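You operate a simulated robot arm through the tools that you are given. There is no shell and no other tool. Be economical: measure what you need, move in short steps, check, and stop when the job is done.

You run a simulated robot arm. Do the job below in one go: nothing can be reset, and whatever is moved stays where it is left.

## Task
Leak-test the blue valve, then put it in the small green tray if it passes, else the red bin.
Fine: clamp it for the test; leave the dial as it is.

It is judged by the outcome, as a careful person would: the job done as asked, and still so three seconds after it is handed in. It fails if anything else is knocked over, pushed out of place, dropped, spilled or broken.

## Robot
A 7-joint arm with a two-finger parallel gripper, fixed in place. Base frame: the origin is at the foot of the arm, x ahead of it, y to its left, z up; the work surface is at about z = 90. Lengths are in cm, angles in rad, forces in N, time in s.
With the tool pointing down near the work surface it reaches from about 24 to 68 cm from the base axis. Its first joint turns from -1.152 to 1.152 rad. Payload 2.4 kg.
Tool frame: the origin (TCP) lies between the finger pads and is the grasp point; the fingertips stand 3 cm ahead of it; z points along the fingers, y is the line along which they close. Largest opening 9.4 cm; finger width 2.8, thickness 1; the body of the gripper, 5 by 9.6 cm, starts 5.5 cm behind the TCP.
Orientation is that of the tool frame in the base frame, as [roll, pitch, yaw] about the fixed x, y, z axes, in that order (R = Rz(yaw) Ry(pitch) Rx(roll)). With the fingers straight down and closing along the base's y, the tool's x points along the base's -x, its y along +y and its z along -z.

## Interface
- The arm moves only by the tool arm_command. Its argument "moves" is a list of rows, each a list of 3 entries, a list of its own where there are three numbers: the finger opening in cm, from 0 to 9.4, then the shift along the tool's x, y, z in cm, then the turn, a rotation vector about the tool's x, y, z in rad. In form: [[claw, [x, y, z], [ax, ay, az]], ...]. A call has 1 to 8 rows; each row shifts and turns the commanded pose from where the row before left it, along the tool's axes as they then stand. Rows are played at 5 a second. More than 5 cm and 0.15 rad between two rows, or a gripper value outside its range, and nothing of the call is played. A pose out of reach is approached as far as the arm can. The call stops where the force on the tool passes 40 N (or 10 N more than at its start, if that is more) or the arm is blocked; 0.2 s more then pass. Each finger travels about 15.3 cm/s and halts on what it meets, pressing with about 29 N; the grip force reading is that of the motor and also rises with nothing between the fingers. The clock runs only during rows and for 0.2 s after the last one: add rows that do not move to give the fingers time. It gives the time, the measured TCP pose, the force on the tool (base axes), the opening and the grip force at its end, in the units of the frame above (readings bear some noise), with the torque about the TCP (base axes, N m) and any sound that the robot's microphone picked up, and new pictures: "pictures" is both (left out), scene, wrist or none.
- Cameras (640 x 400 px; columns grow to the right, rows downward): "scene" is fixed at [5.7, 48.93, 145.6]; the picture's right is [-0.54, -0.84, 0.00], its down [-0.39, 0.25, -0.89] and it looks along [0.75, -0.48, -0.46] (base axes); focal length 300 px, centre (320, 200). "wrist" rides on the gripper at [7.6, 1.4, -10.3] in the tool frame; the picture's right is [-0.18, 0.98, 0.00], its down [-0.75, -0.14, -0.64] and it looks along [-0.63, -0.12, 0.77] (tool axes); focal length 243 px, centre (320, 200). There is no depth. A picture from a camera that has moved, and an enlarged one, comes with that camera's place and axes in the base frame and with its lens.
- enlarge(camera, box): a new picture of the part [left, top, right, bottom] of that camera's present view, enlarged. It takes no simulated time.
- hand_in(): hands the job in; it is judged then, once.

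Work in short steps. Places have to be worked out from the pictures, the camera data and where the tool is seen: move nearer, look again, correct. Check each grasp and each placing, and mend what went wrong. You have 120 turns and 200 pictures in all, those below and enlarged ones among them. Open the gripper and draw the arm clear of the work before you hand the job in, unless the task says otherwise; then end with one line.

The tools are called after "Emit:" as name(argument=value, ...) on one line, values as JSON. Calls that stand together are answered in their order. arm_command: Moves the arm, as the interface text tells. Its arguments: {"type":"object","properties":{"moves":{"type":"array","items":{"type":"array"}},"pictures":{"type":"string","enum":["both","scene","wrist","none"]}},"required":["moves"]} The other tools are called the same way: enlarge (camera, box) takes an enlarged picture of a part of a camera's view; hand_in () hands the job in.

At the start:

```text
clock: 0.0
eef_pos: [33.0, 18.56, 133.78]
orientation: [-3.141, -0.001, -3.141]
contact_force: [0.0, 0.8, -0.3]
torque: [0.01, 0.05, -0.01]
grip_width: 9.39
grip_force: 0.0
```

scene: 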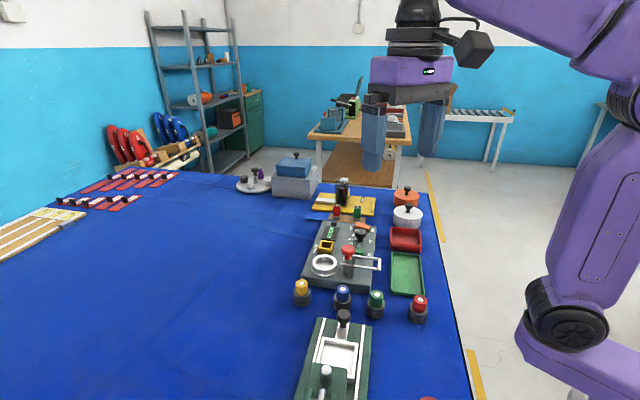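
wrist: 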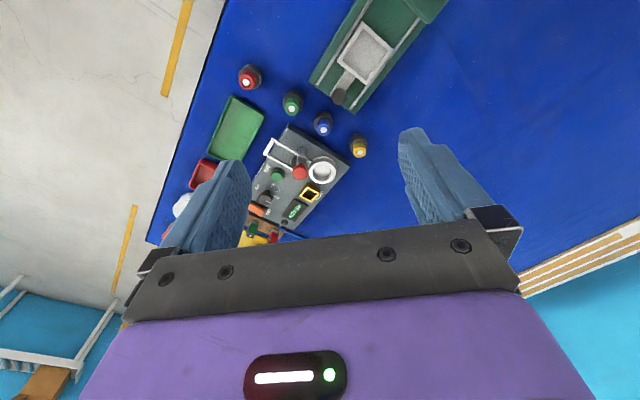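

I start by looking closely at the test rig, valves and trays.

Emit:
enlarge(camera="scene", box=[280, 170, 460, 330])

Emit:
enlarge(camera="wrist", box=[140, 40, 400, 250])

Emit:
enlarge(camera="scene", box=[280, 280, 480, 400])

```text
2.50 times, centred on (370, 250) of scene
camera zoom: at [5.7, 48.93, 145.6], right [-0.54, -0.84, 0.0], down [-0.39, 0.25, -0.89], along [0.75, -0.48, -0.46], focal length 751 px, centre (195, 75)
```

zoom: 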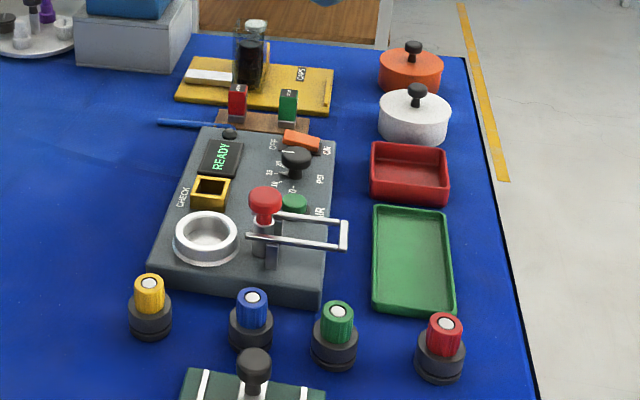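

```text
1.90 times, centred on (270, 145) of wrist
camera zoom: at [25.35, 19.95, 144.01], right [0.18, 0.98, 0.0], down [0.75, -0.14, 0.64], along [0.63, -0.12, -0.77], focal length 462 px, centre (415, 305)
```

zoom: 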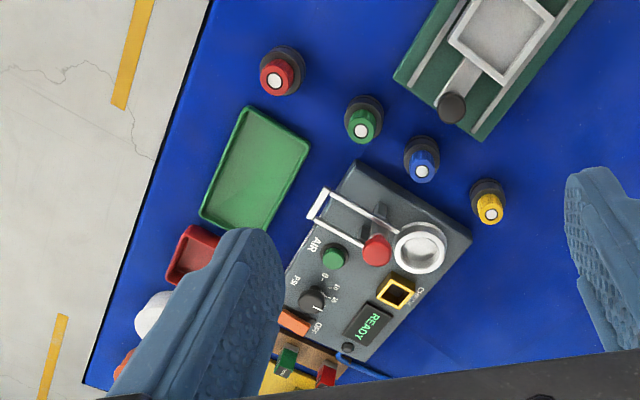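

```text
3.20 times, centred on (380, 340) of scene
camera zoom: at [5.7, 48.93, 145.6], right [-0.54, -0.84, 0.0], down [-0.39, 0.25, -0.89], along [0.75, -0.48, -0.46], focal length 962 px, centre (128, -248)
```

zoom: 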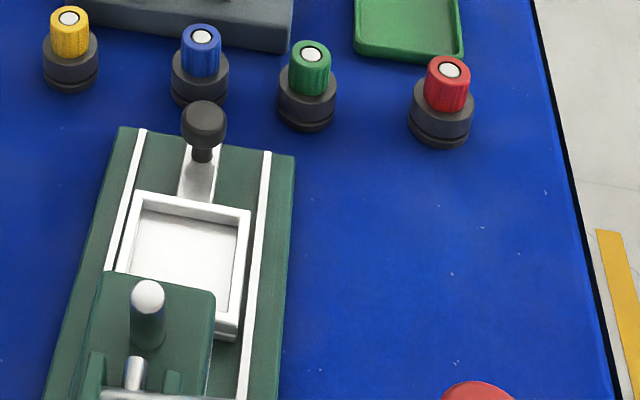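

The valve is at about (46,17), its top near z=96.7. The seat ring is at about (56,15). I move nearer to see the rig better.

Emit:
arm_command(moves=[[9.4, [-2, -1, 4], [0, 0, 0]], [9.4, [-2, -1, 4], [0, 0, 0]], [9.4, [-2, -1, 4], [0, 0, 0]], [9.4, [0, 0, 0], [0, 0, 0]]])

```text
clock: 1.0
eef_pos: [38.8, 15.42, 121.75]
orientation: [3.141, -0.001, -3.141]
contact_force: [0.4, -0.6, 0.2]
torque: [0.0, 0.01, 0.02]
grip_width: 9.4
grip_force: 0.1
camera wrist: at [31.34, 16.81, 131.96], right [0.18, 0.98, 0.0], down [0.75, -0.14, 0.64], along [0.63, -0.12, -0.77], focal length 243 px, centre (320, 200)
```

scene: 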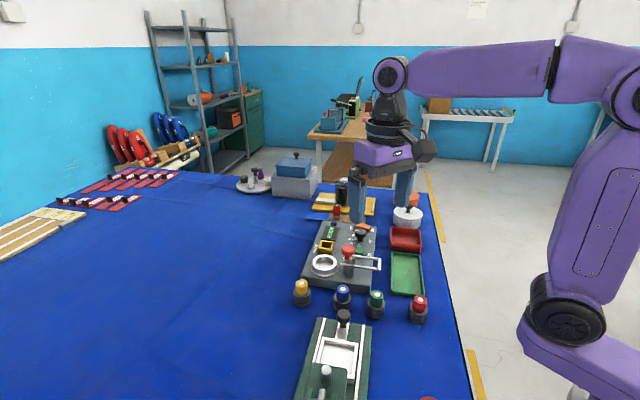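
wrist: 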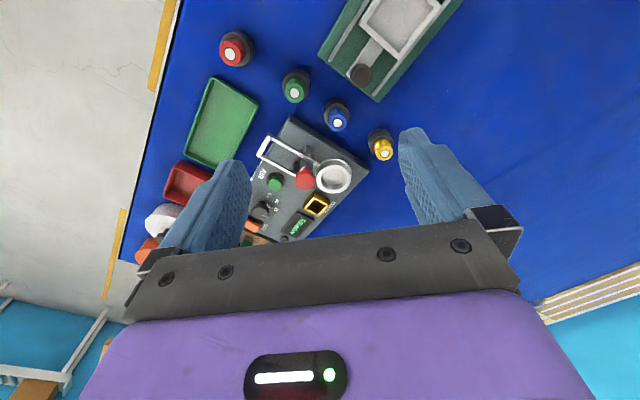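

Enlarging the rig from this nearer pose.

Emit:
enlarge(camera="wrist", box=[230, 90, 410, 250])

Emit:
enlarge(camera="scene", box=[295, 210, 435, 325])

```text
2.50 times, centred on (320, 170) of wrist
camera zoom: at [31.34, 16.81, 131.96], right [0.18, 0.98, 0.0], down [0.75, -0.14, 0.64], along [0.63, -0.12, -0.77], focal length 606 px, centre (320, 275)
```

zoom: 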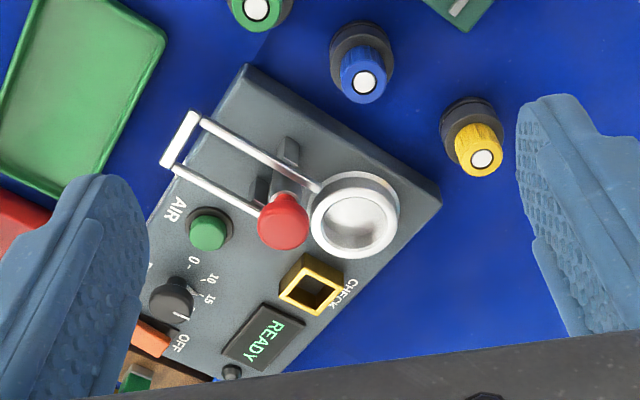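

```text
3.48 times, centred on (365, 268) of scene
camera zoom: at [5.7, 48.93, 145.6], right [-0.54, -0.84, 0.0], down [-0.39, 0.25, -0.89], along [0.75, -0.48, -0.46], focal length 1045 px, centre (164, -35)
```

zoom: 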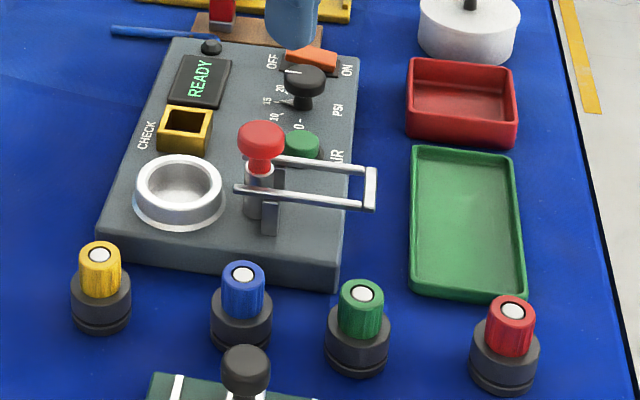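

Ring at about (55.9,15.2,96), clamp knob at about (53.3,10.2,99.5) and U-bar end at about (47.8,4.5,96.6). I go closer to understand the clamp and the switch.

Emit:
arm_command(moves=[[9.4, [-4, -1, 2.5], [0, 0, 0]], [9.4, [-3, -2, 2.5], [0, 0, 0]], [9.4, [0, 0, 3], [0, 0, 0]], [9.4, [0, 0, 0], [0, 0, 0]]], pictures="none")

Emit:
enlarge(camera="wrist", box=[200, 40, 440, 240])

```text
clock: 2.0
eef_pos: [46.01, 12.37, 113.84]
orientation: [3.141, 0.001, -3.141]
contact_force: [0.0, 0.0, -0.4]
torque: [0.02, 0.0, -0.01]
grip_width: 9.39
grip_force: 0.1
```

```text
2.00 times, centred on (320, 140) of wrist
camera zoom: at [38.41, 13.86, 124.02], right [0.18, 0.98, 0.0], down [0.75, -0.14, 0.64], along [0.63, -0.12, -0.77], focal length 485 px, centre (320, 320)
```

zoom: 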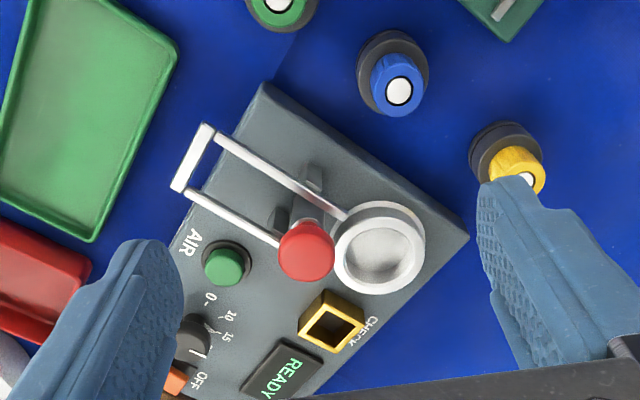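

I look at the clamp's mechanism more closely.

Emit:
enlarge(camera="scene", box=[320, 220, 390, 275])

Emit:
enlarge(camera="wrist", box=[270, 90, 370, 190])

```text
7.27 times, centred on (355, 248) of scene
camera zoom: at [5.7, 48.93, 145.6], right [-0.54, -0.84, 0.0], down [-0.39, 0.25, -0.89], along [0.75, -0.48, -0.46], focal length 2186 px, centre (66, -146)
```

zoom: 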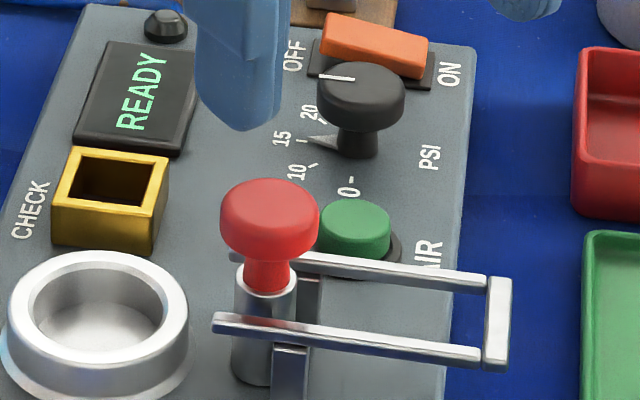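

```text
4.00 times, centred on (320, 140) of wrist
camera zoom: at [38.41, 13.86, 124.02], right [0.18, 0.98, 0.0], down [0.75, -0.14, 0.64], along [0.63, -0.12, -0.77], focal length 970 px, centre (320, 440)
```

zoom: 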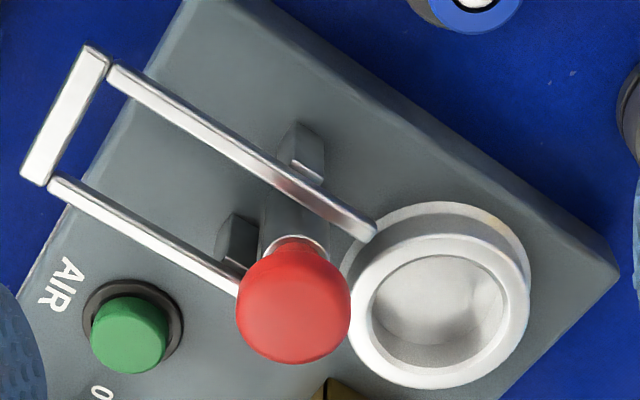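

The red knob sits on a sleeve between the U-bar's tines, so I can't yet tell whether the bar slides or swings. I tilt the wrist to look at it from a lower side angle.

Emit:
arm_command(moves=[[9.4, [0, 0, 0], [0, -0.15, 0]], [9.4, [0, 0, 0], [0, -0.15, 0]], [9.4, [0, 0, 0], [0, -0.15, 0]], [9.4, [2, -0.5, 2], [0, 0, 0]], [9.4, [2, -0.5, 2.6], [0, 0, 0]], [9.4, [1.7, 0, 2.6], [0, 0, 0]], [9.4, [0, 0, 0], [0, 0, 0]]], pictures="wrist")

Emit:
enlarge(camera="wrist", box=[230, 80, 390, 200])

```text
clock: 3.6
eef_pos: [43.8, 11.56, 104.73]
orientation: [3.141, 0.45, -3.141]
contact_force: [0.1, 0.2, 0.1]
torque: [0.02, -0.01, 0.02]
grip_width: 9.38
grip_force: 0.1
camera wrist: at [32.65, 12.95, 110.69], right [0.17, 0.98, 0.08], down [0.4, -0.14, 0.91], along [0.9, -0.12, -0.42], focal length 243 px, centre (320, 200)
```

wrist: 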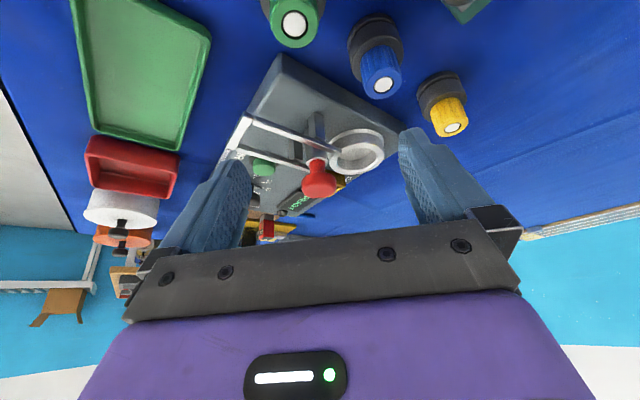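

```text
3.33 times, centred on (310, 140) of wrist
camera zoom: at [32.65, 12.95, 110.69], right [0.17, 0.98, 0.08], down [0.4, -0.14, 0.91], along [0.9, -0.12, -0.42], focal length 809 px, centre (353, 400)
```

zoom: 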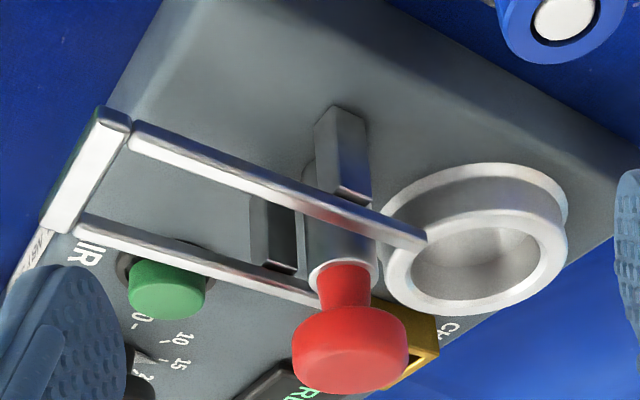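

Let me see the blue valve's shape up close.

Emit:
enlarge(camera="scene", box=[320, 275, 395, 325])

Emit:
enlarge(camera="wrist", box=[330, 0, 480, 140])

```text
8.00 times, centred on (358, 300) of scene
camera zoom: at [5.7, 48.93, 145.6], right [-0.54, -0.84, 0.0], down [-0.39, 0.25, -0.89], along [0.75, -0.48, -0.46], focal length 2404 px, centre (20, -600)
```

zoom: 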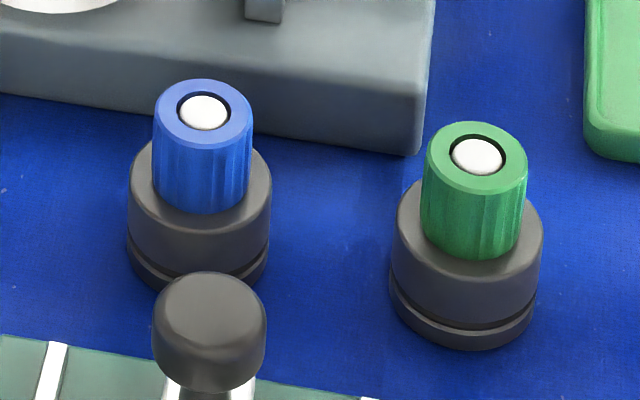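

```text
2.86 times, centred on (405, 70) of wrist
camera zoom: at [32.65, 12.95, 110.69], right [0.17, 0.98, 0.08], down [0.4, -0.14, 0.91], along [0.9, -0.12, -0.42], focal length 693 px, centre (77, 571)
```

zoom: 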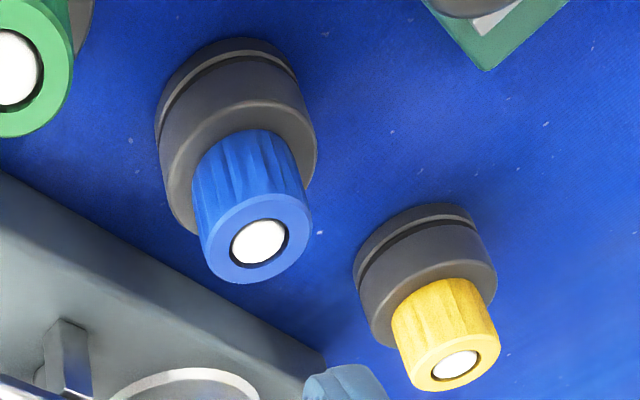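

The valve is about 5.5 cm tall, with a 2.8 cm cap on a 4 cm base. When it is seated, its shoulder comes level with the fork tines, so the fork most likely slides over the shoulder. I level the tool above the blue valve.

Emit:
arm_command(moves=[[9.4, [0, 0, 0], [0, 0.15, 0]], [9.4, [0, 0, 0], [0, 0.15, 0]], [9.4, [0, 0, 0], [0, 0.15, 0]], [9.4, [-1.3, 2.6, 0], [0, 0, 0]], [6, [-1.3, 2.6, 0], [0, 0, 0]], [6, [0, 0, 0], [0, 0, 0]]])

Emit:
enlarge(camera="wrist", box=[200, 50, 440, 250])

```text
clock: 5.0
eef_pos: [46.61, 16.79, 104.76]
orientation: [-3.14, -0.002, -3.141]
contact_force: [0.2, 0.1, 0.6]
torque: [-0.03, 0.01, -0.02]
grip_width: 6.02
grip_force: 0.0
camera wrist: at [39.04, 18.18, 115.04], right [0.18, 0.98, 0.0], down [0.75, -0.14, 0.64], along [0.63, -0.12, -0.77], focal length 243 px, centre (320, 200)
```

scene: 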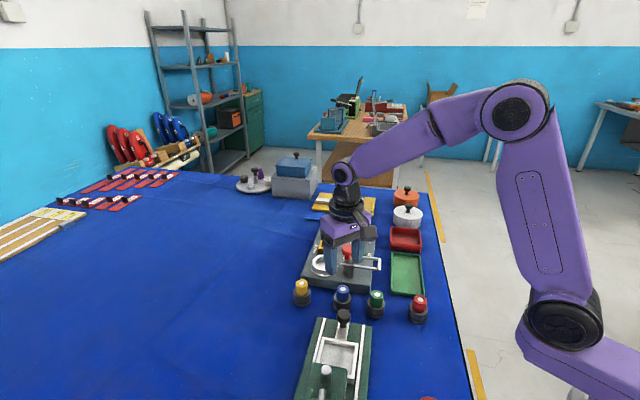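
wrist: 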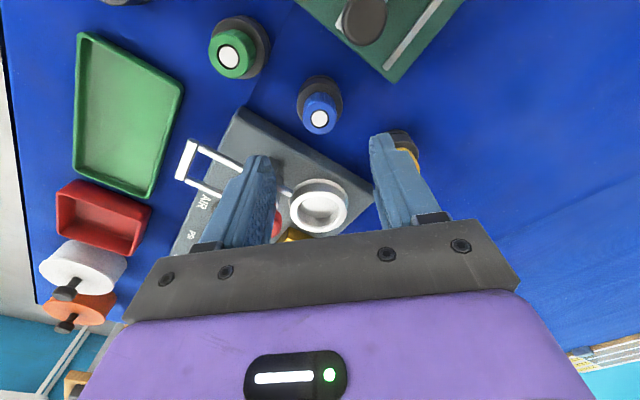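

```text
2.00 times, centred on (320, 150) of wrist
camera zoom: at [39.04, 18.18, 115.04], right [0.18, 0.98, 0.0], down [0.75, -0.14, 0.64], along [0.63, -0.12, -0.77], focal length 485 px, centre (320, 300)
```

zoom: 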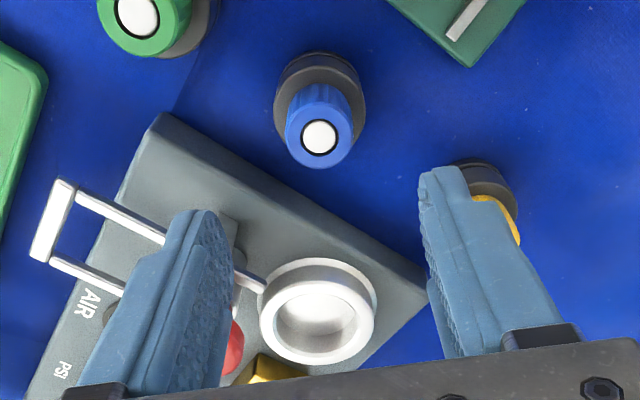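

The blue top computes to about (46.4,16.7), right under the tool. I descend with a 4.8 cm opening to tips at about 93.5 and close on the cap.

Emit:
arm_command(moves=[[4.8, [0.2, -0.1, 3], [0, 0, 0]], [4.8, [0, 0, 3], [0, 0, 0]], [4.8, [0, 0, 2], [0, 0, 0]], [4.8, [0, 0, 0], [0, 0, 0]]], pictures="wrist")

Emit:
enlarge(camera="scene", box=[310, 230, 400, 320])

```text
clock: 6.0
eef_pos: [46.33, 16.67, 96.92]
orientation: [-3.141, -0.002, -3.141]
contact_force: [0.0, 0.4, 0.1]
torque: [0.01, -0.03, -0.01]
grip_width: 4.79
grip_force: 0.0
camera wrist: at [38.76, 18.05, 107.07], right [0.18, 0.98, 0.0], down [0.75, -0.14, 0.64], along [0.63, -0.12, -0.77], focal length 243 px, centre (320, 200)
```

wrist: 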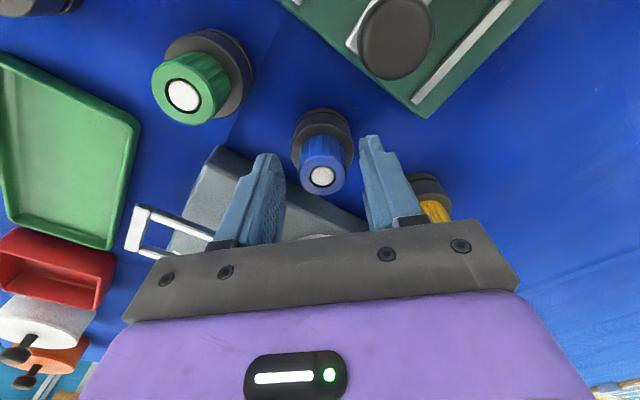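

```text
4.44 times, centred on (355, 275) of scene
camera zoom: at [5.7, 48.93, 145.6], right [-0.54, -0.84, 0.0], down [-0.39, 0.25, -0.89], along [0.75, -0.48, -0.46], focal length 1336 px, centre (164, -133)
```

zoom: 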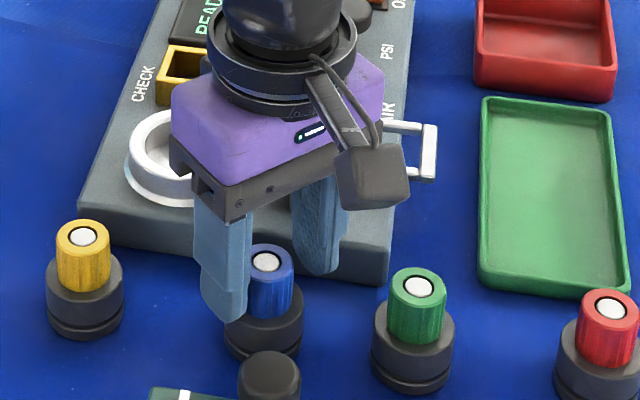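

Centred within a millimetre. I go down 0.8 cm more and close.

Emit:
arm_command(moves=[[4.8, [0, 0, 0.7], [0, 0, 0]], [2.4, [0, 0, 0], [0, 0, 0]], [2.0, [0, 0, 0], [0, 0, 0]], [2.0, [0, 0, 0], [0, 0, 0]]], pictures="wrist")

Emit:
enlarge(camera="scene", box=[310, 250, 380, 320])

```text
clock: 7.0
eef_pos: [46.32, 16.69, 96.3]
orientation: [-3.14, 0.001, -3.141]
contact_force: [0.9, 0.9, 3.4]
torque: [0.01, 0.0, -0.05]
grip_width: 2.64
grip_force: 29.0
camera wrist: at [38.79, 18.07, 106.4], right [0.18, 0.98, 0.0], down [0.75, -0.14, 0.64], along [0.63, -0.12, -0.77], focal length 243 px, centre (320, 200)
```

wrist: 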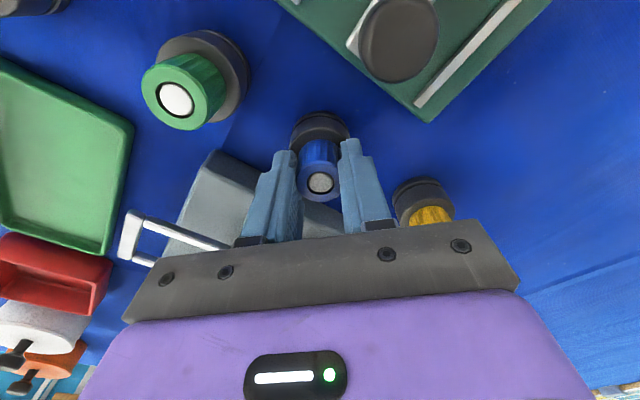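

```text
5.71 times, centred on (345, 285) of scene
camera zoom: at [5.7, 48.93, 145.6], right [-0.54, -0.84, 0.0], down [-0.39, 0.25, -0.89], along [0.75, -0.48, -0.46], focal length 1717 px, centre (177, -286)
```

zoom: 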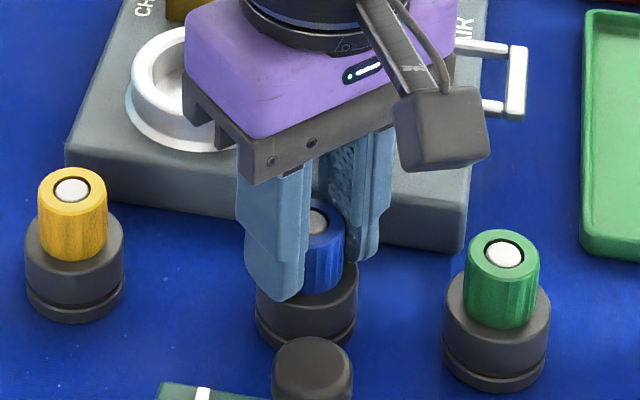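

Gripped at 2.64 cm. I lift 8 cm and carry it toward the ring at (56,14.8).

Emit:
arm_command(moves=[[2.0, [0, 0, -4], [0, 0, 0]], [2.0, [0, 0, -4], [0, 0, 0]], [2.0, [-3.2, -0.7, 0], [0, 0, 0]], [2.0, [-3.2, -0.6, 0], [0, 0, 0]], [2.0, [-3.2, -0.6, 0], [0, 0, 0]], [2.0, [0, 0, 0], [0, 0, 0]]])

Emit:
enlarge(camera="wrist", box=[240, 100, 400, 240])

Emit:
enlarge(camera="scene", box=[290, 210, 390, 290])

```text
clock: 8.4
eef_pos: [56.02, 14.58, 104.08]
orientation: [-3.141, 0.0, 3.141]
contact_force: [0.4, 0.5, -1.5]
torque: [0.03, -0.01, -0.02]
grip_width: 2.67
grip_force: 29.1
camera wrist: at [48.43, 16.03, 114.38], right [0.18, 0.98, 0.0], down [0.75, -0.14, 0.64], along [0.63, -0.12, -0.77], focal length 243 px, centre (320, 200)
```

scene: 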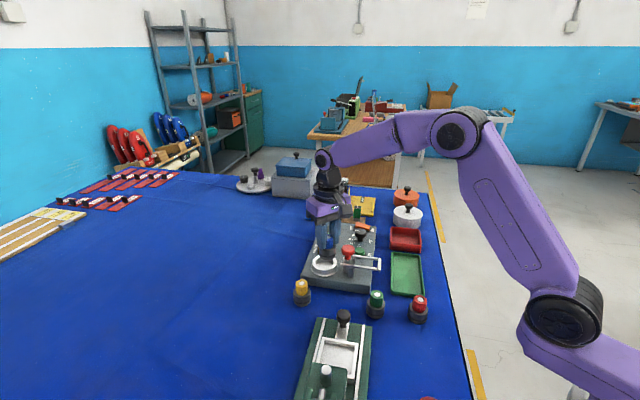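
wrist: 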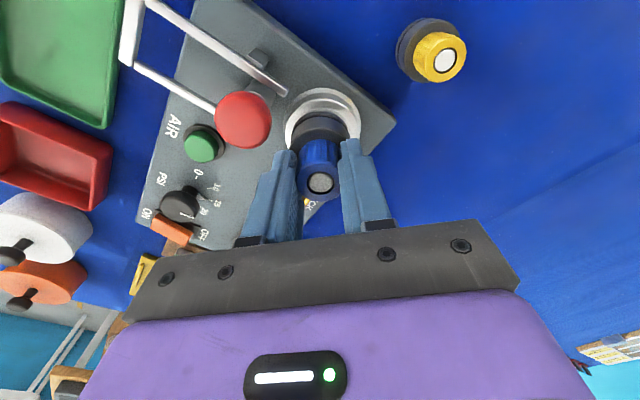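

```text
2.86 times, centred on (320, 170) of wrist
camera zoom: at [48.43, 16.03, 114.38], right [0.18, 0.98, 0.0], down [0.75, -0.14, 0.64], along [0.63, -0.12, -0.77], focal length 693 px, centre (320, 286)
```

zoom: 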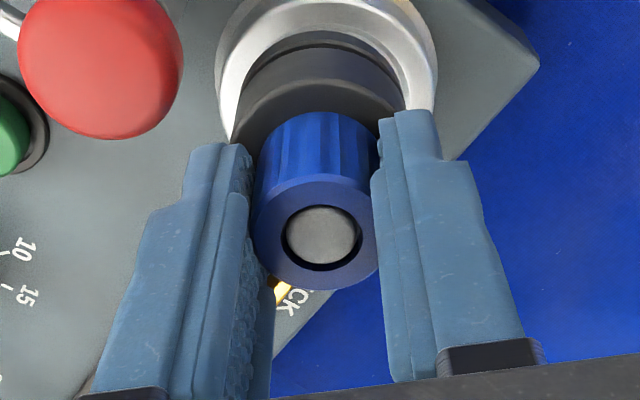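

```text
5.00 times, centred on (340, 250) of scene
camera zoom: at [5.7, 48.93, 145.6], right [-0.54, -0.84, 0.0], down [-0.39, 0.25, -0.89], along [0.75, -0.48, -0.46], focal length 1503 px, centre (220, -50)
```

zoom: 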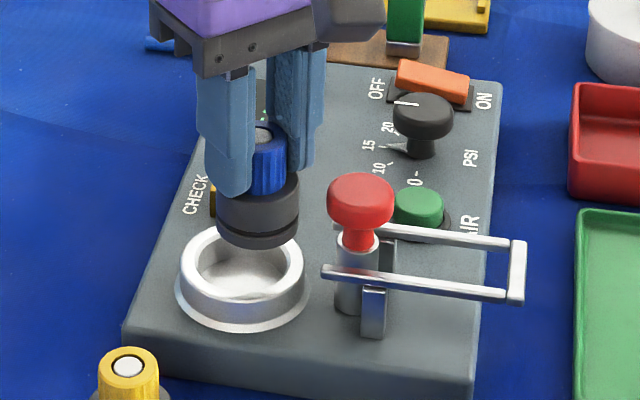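

The relative offsets in both pictures put the ring further out, about (57.4,14.5). I shift +1.2 in x, lower 1.2 and compare again.

Emit:
arm_command(moves=[[2.0, [-1.2, 0, 0], [0, 0, 0]], [2.0, [0, 0, 1.2], [0, 0, 0]], [2.0, [0, 0, 0], [0, 0, 0]]], pictures="none")

Emit:
enlarge(camera="wrist", box=[260, 80, 380, 180])

Emit:
enlarge(camera="scene", box=[300, 230, 360, 280])

```text
clock: 9.2
eef_pos: [57.19, 14.75, 102.97]
orientation: [3.141, -0.001, -3.141]
contact_force: [-0.3, 0.8, -0.5]
torque: [0.03, 0.0, 0.0]
grip_width: 2.63
grip_force: 29.4
```

```text
4.00 times, centred on (320, 130) of wrist
camera zoom: at [49.57, 16.11, 113.17], right [0.18, 0.98, 0.0], down [0.75, -0.14, 0.64], along [0.63, -0.12, -0.77], focal length 970 px, centre (320, 480)
```

zoom: 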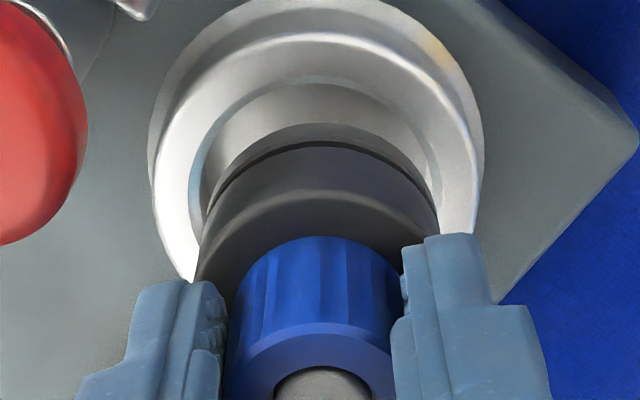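

```text
8.00 times, centred on (330, 255) of scene
camera zoom: at [5.7, 48.93, 145.6], right [-0.54, -0.84, 0.0], down [-0.39, 0.25, -0.89], along [0.75, -0.48, -0.46], focal length 2404 px, centre (240, -240)
```

zoom: 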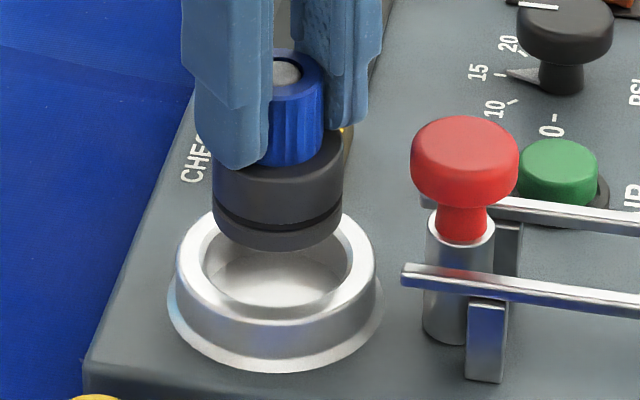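

Nearly aligned in both views, with a residual of about 0.1 cm. I correct by (+0.1,-0.1) and lower in small steps, watching the force.

Emit:
arm_command(moves=[[2.0, [-0.1, -0.1, 0.7], [0, 0, 0]], [2.0, [0, 0, 0.7], [0, 0, 0]], [2.0, [0, 0, 0.5], [0, 0, 0]], [2.0, [0, 0, 0], [0, 0, 0]]], pictures="none")

Emit:
enlarge(camera="wrist", box=[260, 80, 380, 180])

Emit:
enlarge(camera="scene", box=[300, 230, 360, 280])

```text
clock: 10.2
eef_pos: [57.12, 14.62, 101.01]
orientation: [3.141, 0.0, 3.141]
contact_force: [0.7, -0.2, -1.1]
torque: [0.0, 0.01, -0.01]
grip_width: 2.63
grip_force: 29.2
```

```text
4.00 times, centred on (320, 130) of wrist
camera zoom: at [49.62, 16.03, 111.24], right [0.18, 0.98, 0.0], down [0.75, -0.14, 0.64], along [0.63, -0.12, -0.77], focal length 970 px, centre (320, 480)
```

zoom: 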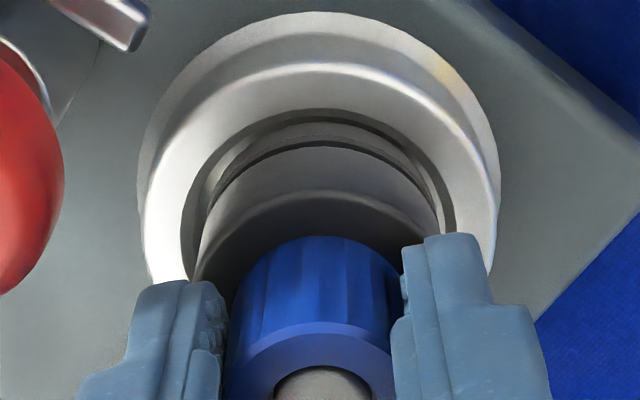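

```text
8.00 times, centred on (330, 255) of scene
camera zoom: at [5.7, 48.93, 145.6], right [-0.54, -0.84, 0.0], down [-0.39, 0.25, -0.89], along [0.75, -0.48, -0.46], focal length 2404 px, centre (240, -240)
```

zoom: 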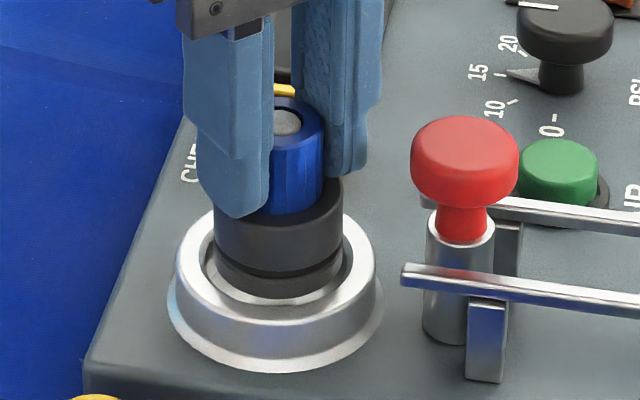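

Well centred and at the rim. I continue down until contact.

Emit:
arm_command(moves=[[2.0, [0, 0, 0.4], [0, 0, 0]], [2.0, [0, 0, 0.4], [0, 0, 0]], [2.0, [0, 0, 0.3], [0, 0, 0]], [2.0, [0, 0, 0], [0, 0, 0]]], pictures="none")

Emit:
enlarge(camera="wrist", box=[260, 80, 380, 180])

Emit:
enlarge(camera="scene", box=[300, 230, 360, 280])

```text
clock: 11.2
eef_pos: [57.19, 14.57, 99.89]
orientation: [3.141, 0.001, 3.141]
contact_force: [1.4, -0.9, 0.4]
torque: [-0.09, -0.08, 0.03]
grip_width: 2.65
grip_force: 28.6
```

```text
4.00 times, centred on (320, 130) of wrist
camera zoom: at [49.66, 16.04, 110.14], right [0.18, 0.98, 0.0], down [0.75, -0.14, 0.64], along [0.63, -0.12, -0.77], focal length 970 px, centre (320, 480)
```

zoom: 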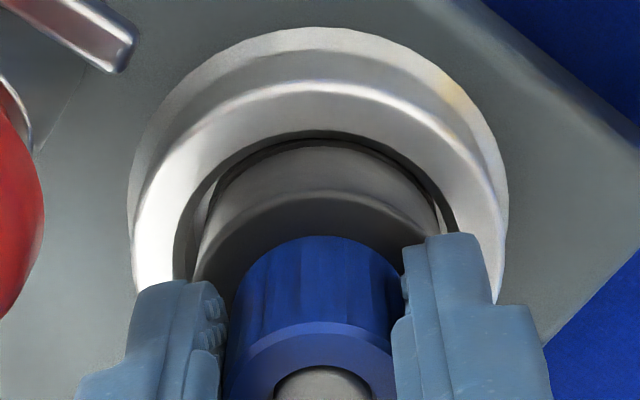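

```text
8.00 times, centred on (330, 255) of scene
camera zoom: at [5.7, 48.93, 145.6], right [-0.54, -0.84, 0.0], down [-0.39, 0.25, -0.89], along [0.75, -0.48, -0.46], focal length 2404 px, centre (240, -240)
```

zoom: 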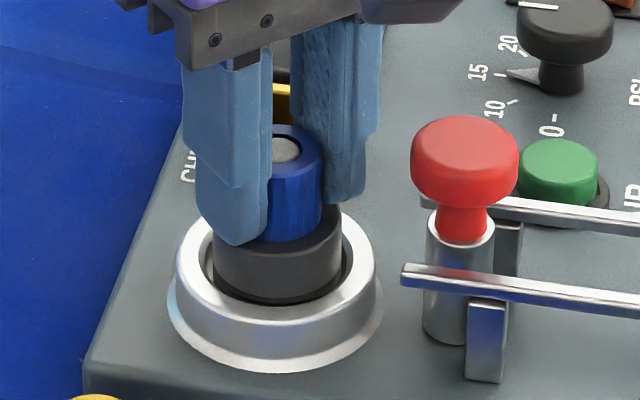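

The valve is inside the ring. I keep lowering to the floor.

Emit:
arm_command(moves=[[2.0, [0, -0.05, 0.3], [0, 0, 0]], [2.0, [0, 0, 0.3], [0, 0, 0]], [2.0, [0, 0, 0.2], [0, 0, 0]], [2.0, [0, 0, 0], [0, 0, 0]]], pictures="none")

Emit:
enlarge(camera="scene", box=[300, 230, 360, 280])

```text
clock: 12.2
eef_pos: [57.27, 14.6, 99.26]
orientation: [3.141, 0.001, -3.141]
contact_force: [-2.5, -2.0, 12.0]
torque: [-0.08, 0.16, -0.09]
grip_width: 2.65
grip_force: 29.2
```

```text
8.00 times, centred on (330, 255) of scene
camera zoom: at [5.67, 48.92, 145.61], right [-0.54, -0.84, 0.0], down [-0.39, 0.25, -0.89], along [0.75, -0.48, -0.46], focal length 2404 px, centre (240, -240)
```

zoom: 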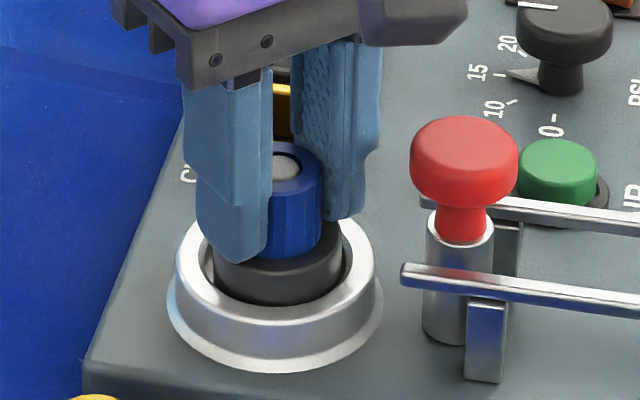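

12 N of push means it has bottomed, with the base at about z=93. I release and rise.

Emit:
arm_command(moves=[[2.6, [0, 0, -0.1], [0, 0, 0]], [4.6, [0, 0, 0], [0, 0, 0]], [4.6, [0, 0, 0], [0, 0, 0]], [4.6, [0, 0, -3], [0, 0, 0]], [4.6, [0, 0, -4], [0, 0, 0]], [4.6, [4, -2, -3], [0, 0, 0]], [4.6, [4, -2, 0], [0, 0, 0]], [4.6, [0, 0, 0], [0, 0, 0]]])

Emit:
enlarge(camera="scene", box=[300, 210, 390, 280])

Emit:
enlarge(camera="wrist", box=[200, 60, 400, 240])

```text
refused: row 6 steps farther than a row can; nothing moved
```

```text
5.71 times, centred on (345, 245) of scene
camera zoom: at [5.67, 48.92, 145.61], right [-0.54, -0.84, 0.0], down [-0.39, 0.25, -0.89], along [0.75, -0.48, -0.46], focal length 1717 px, centre (177, -57)
```

zoom: 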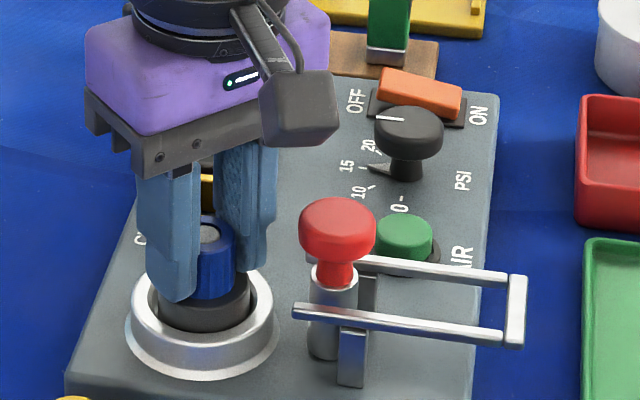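

```text
2.22 times, centred on (300, 150) of wrist
camera zoom: at [49.64, 16.01, 109.44], right [0.18, 0.98, 0.0], down [0.75, -0.14, 0.64], along [0.63, -0.12, -0.77], focal length 539 px, centre (364, 311)
```

zoom: 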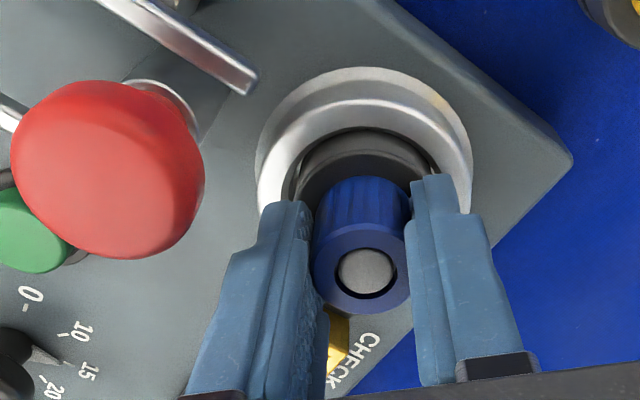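

The last rows were too large and nothing moved, so I redo it with smaller steps.

Emit:
arm_command(moves=[[2.6, [0, 0, -0.1], [0, 0, 0]], [4.6, [0, 0, 0], [0, 0, 0]], [4.6, [0, 0, 0], [0, 0, 0]], [4.6, [0, 0, -3], [0, 0, 0]], [4.6, [0, 0, -4], [0, 0, 0]], [4.6, [3, -1.5, -2], [0, 0, 0]], [4.6, [3.5, -1.5, 0], [0, 0, 0]], [4.6, [0, 0, 0], [0, 0, 0]]])

Emit:
enlarge(camera="scene", box=[300, 210, 390, 280])

Emit:
enlarge(camera="wrist", box=[200, 60, 400, 240])

```text
clock: 14.0
eef_pos: [50.78, 11.63, 108.2]
orientation: [3.142, 0.001, 3.14]
contact_force: [0.1, 0.5, -0.5]
torque: [-0.01, -0.03, -0.03]
grip_width: 4.6
grip_force: 0.0
camera wrist: at [43.23, 13.0, 118.36], right [0.18, 0.98, 0.0], down [0.75, -0.14, 0.64], along [0.63, -0.12, -0.77], focal length 243 px, centre (320, 200)
```

scene: 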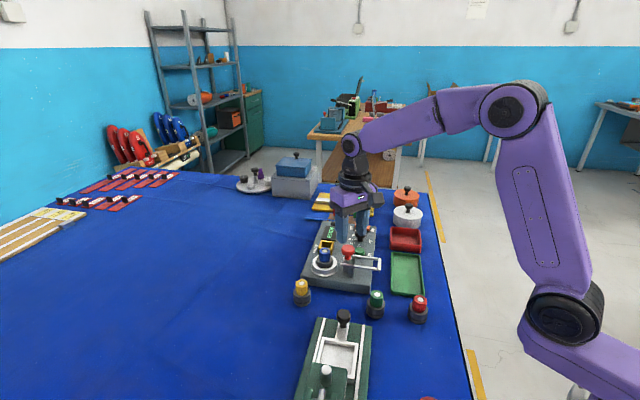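
wrist: 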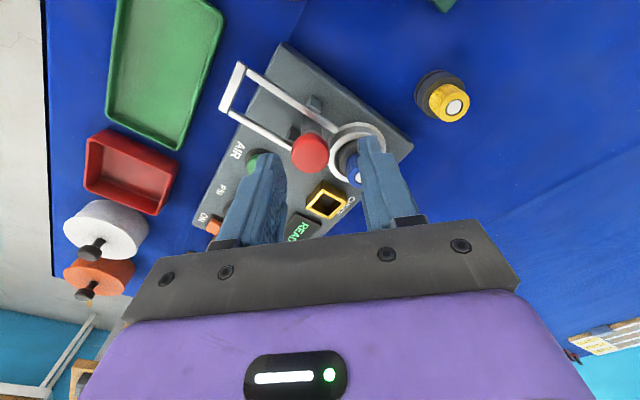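

```text
5.71 times, centred on (345, 245) of scene
camera zoom: at [5.7, 48.93, 145.6], right [-0.54, -0.84, 0.0], down [-0.39, 0.25, -0.89], along [0.75, -0.48, -0.46], focal length 1717 px, centre (177, -57)
```

zoom: 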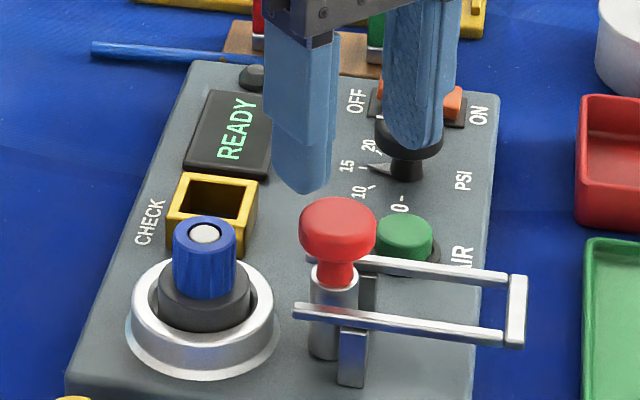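

```text
2.22 times, centred on (300, 150) of wrist
camera zoom: at [43.23, 13.0, 118.36], right [0.18, 0.98, 0.0], down [0.75, -0.14, 0.64], along [0.63, -0.12, -0.77], focal length 539 px, centre (364, 311)
```

zoom: 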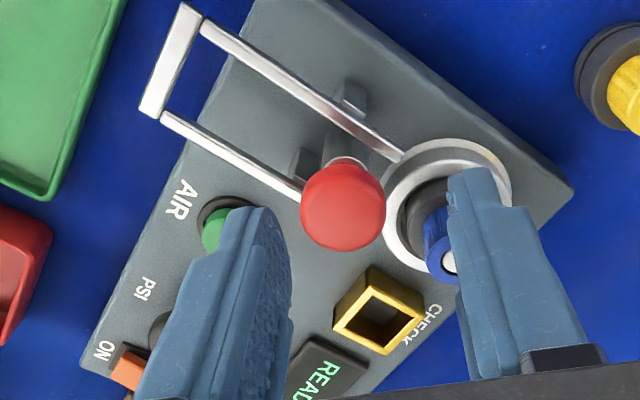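

The valve is seated. The fork's centreline runs at 45° straight through the ring centre, and the tine height clears the valve shoulder, which fits a sliding fork. I go behind the crossbar, at about (47.6,4.9), with closed fingers turned 45° and look.

Emit:
arm_command(moves=[[2, [2.3, -4, 0], [0, 0, 0.13]], [0, [2.3, -4, 0], [0, 0, 0.13]], [0, [0, 0, 0], [0, 0, 0.13]], [0, [0, 0, 0], [0, 0, 0.13]], [0, [0, 0, 0], [0, 0, 0.13]], [0, [0, 0, 0], [0, 0, 0.135]], [0, [0, 0, 0], [0, 0, 0]]])

Emit:
enlarge(camera="scene", box=[310, 220, 400, 290])

```text
clock: 15.6
eef_pos: [45.65, 3.99, 108.22]
orientation: [3.141, 0.002, 2.354]
contact_force: [0.4, 0.5, -0.3]
torque: [-0.01, -0.01, 0.03]
grip_width: 0.0
grip_force: 29.2
camera wrist: at [41.3, 10.32, 118.44], right [0.83, 0.56, 0.0], down [0.43, -0.63, 0.64], along [0.36, -0.53, -0.77], focal length 243 px, centre (320, 200)
```

scene: 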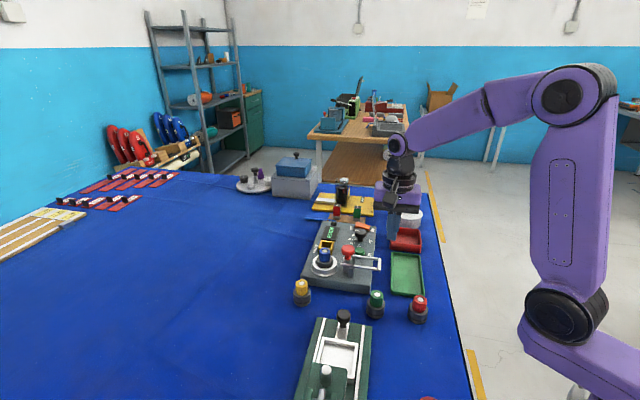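
wrist: 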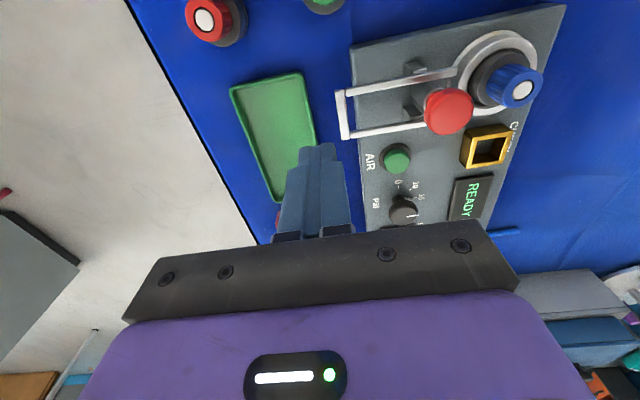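

```text
5.71 times, centred on (355, 255) of scene
camera zoom: at [5.7, 48.93, 145.6], right [-0.54, -0.84, 0.0], down [-0.39, 0.25, -0.89], along [0.75, -0.48, -0.46], focal length 1717 px, centre (120, -114)
```

zoom: 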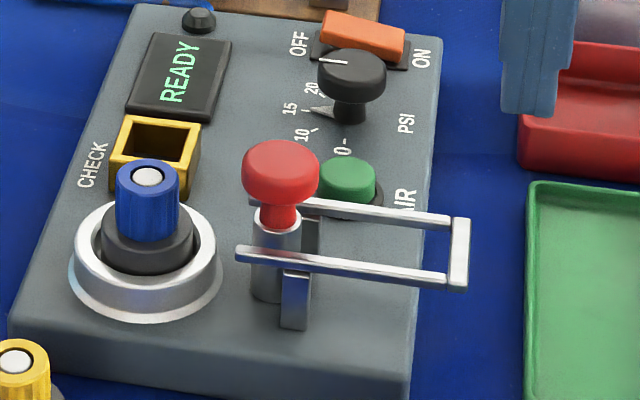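

Crossbar at about (47.5,4.9,97). I centre on it laterally and descend just outside it.

Emit:
arm_command(moves=[[0, [-0.65, -0.6, 3], [0, 0, 0]], [0, [0, 0, 3.5], [0, 0, 0]], [0, [0, 0, 3.2], [0, 0, 0]], [0, [0, 0, 0], [0, 0, 0]]], pictures="wrist")

Emit:
enlarge(camera="scene", box=[310, 220, 400, 290])

```text
clock: 16.6
eef_pos: [45.72, 2.99, 98.37]
orientation: [-3.141, 0.001, 2.356]
contact_force: [-0.1, -0.2, -0.3]
torque: [0.01, -0.02, 0.01]
grip_width: 0.01
grip_force: 28.6
camera wrist: at [41.37, 9.41, 108.62], right [0.82, 0.57, 0.0], down [0.43, -0.63, 0.64], along [0.36, -0.53, -0.77], focal length 243 px, centre (320, 200)
```

wrist: 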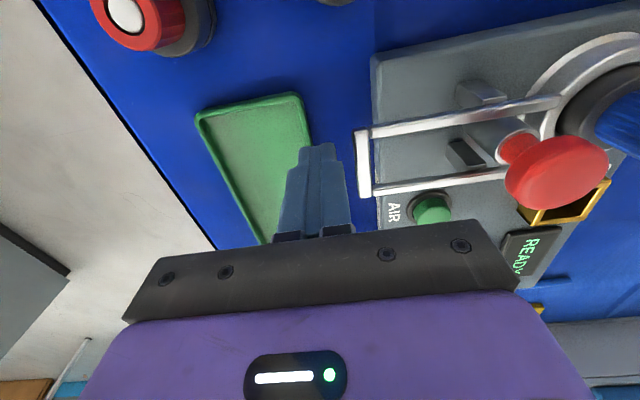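

```text
5.71 times, centred on (355, 255) of scene
camera zoom: at [5.7, 48.93, 145.6], right [-0.54, -0.84, 0.0], down [-0.39, 0.25, -0.89], along [0.75, -0.48, -0.46], focal length 1717 px, centre (120, -114)
```

zoom: 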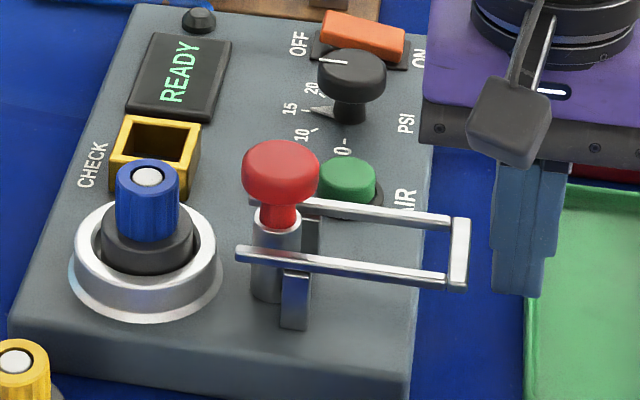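

Fingers are level with the crossbar and just behind it. I push gently along the fork direction.

Emit:
arm_command(moves=[[0, [0.2, 0.6, 0], [0, 0, 0]], [0, [0, 0.5, 0], [0, 0, 0]], [0, [0, 0.5, 0], [0, 0, 0]], [0, [0, 0.4, 0], [0, 0, 0]], [0, [0, 0, 0], [0, 0, 0]]], pictures="wrist")

Emit:
enlarge(camera="scene", box=[310, 220, 400, 290])

```text
clock: 17.8
eef_pos: [46.9, 4.5, 98.42]
orientation: [-3.141, 0.001, 2.356]
contact_force: [-0.1, -0.5, -0.3]
torque: [-0.04, -0.01, 0.03]
grip_width: 0.0
grip_force: 29.3
camera wrist: at [42.59, 10.96, 108.73], right [0.82, 0.57, 0.0], down [0.43, -0.63, 0.64], along [0.36, -0.53, -0.77], focal length 243 px, centre (320, 200)
```

wrist: 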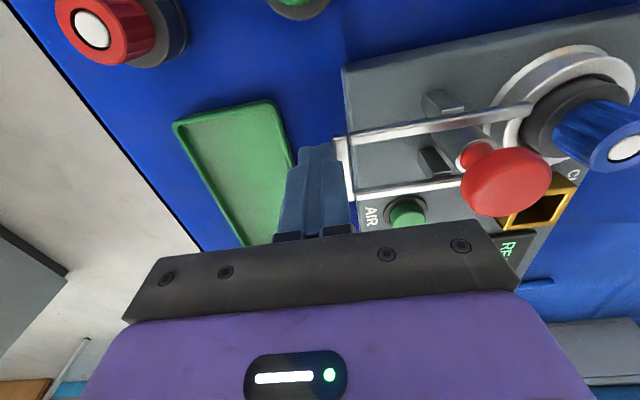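

```text
5.71 times, centred on (355, 255) of scene
camera zoom: at [5.7, 48.93, 145.6], right [-0.54, -0.84, 0.0], down [-0.39, 0.25, -0.89], along [0.75, -0.48, -0.46], focal length 1717 px, centre (120, -114)
```

zoom: 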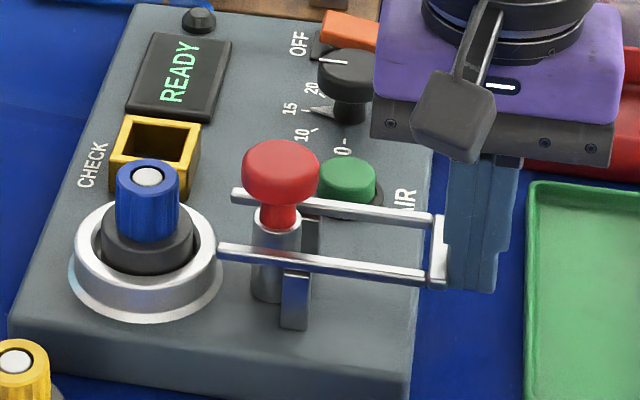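

The fork slides freely and has already moved about 1 cm. I keep pushing.

Emit:
arm_command(moves=[[0, [0, 0.5, 0], [0, 0, 0]], [0, [0, 0.5, 0], [0, 0, 0]], [0, [0, 0.5, 0], [0, 0, 0]], [0, [0, 0.5, 0], [0, 0, 0]], [0, [0, 0, 0], [0, 0, 0]]], pictures="none")

Emit:
enlarge(camera="scene", box=[310, 220, 400, 290])

Emit:
enlarge(camera="wrist", box=[280, 40, 480, 220])

```text
clock: 19.0
eef_pos: [48.43, 5.96, 98.49]
orientation: [3.141, 0.001, 2.356]
contact_force: [0.1, -0.6, -1.0]
torque: [0.0, 0.0, -0.02]
grip_width: 0.0
grip_force: 29.1
```

```text
5.71 times, centred on (355, 255) of scene
camera zoom: at [5.7, 48.93, 145.6], right [-0.54, -0.84, 0.0], down [-0.39, 0.25, -0.89], along [0.75, -0.48, -0.46], focal length 1717 px, centre (120, -114)
```

zoom: 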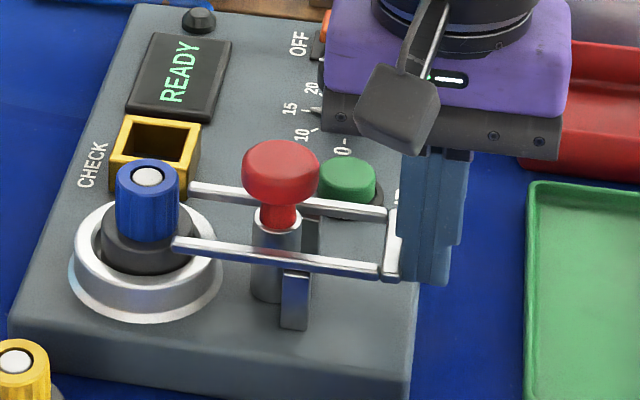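

```text
2.22 times, centred on (380, 130) of wrist
camera zoom: at [43.99, 12.39, 108.77], right [0.82, 0.57, 0.0], down [0.43, -0.63, 0.64], along [0.36, -0.53, -0.77], focal length 539 px, centre (187, 356)
```

zoom: 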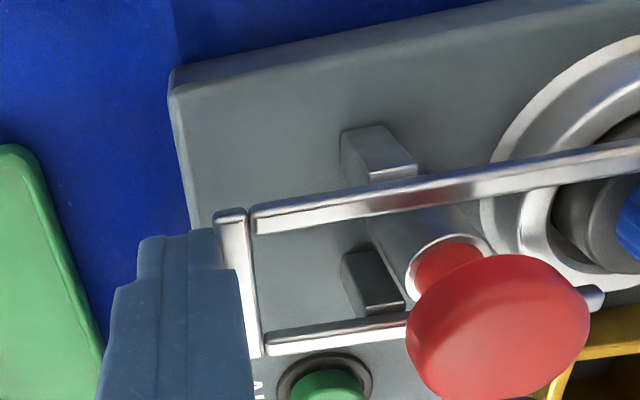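

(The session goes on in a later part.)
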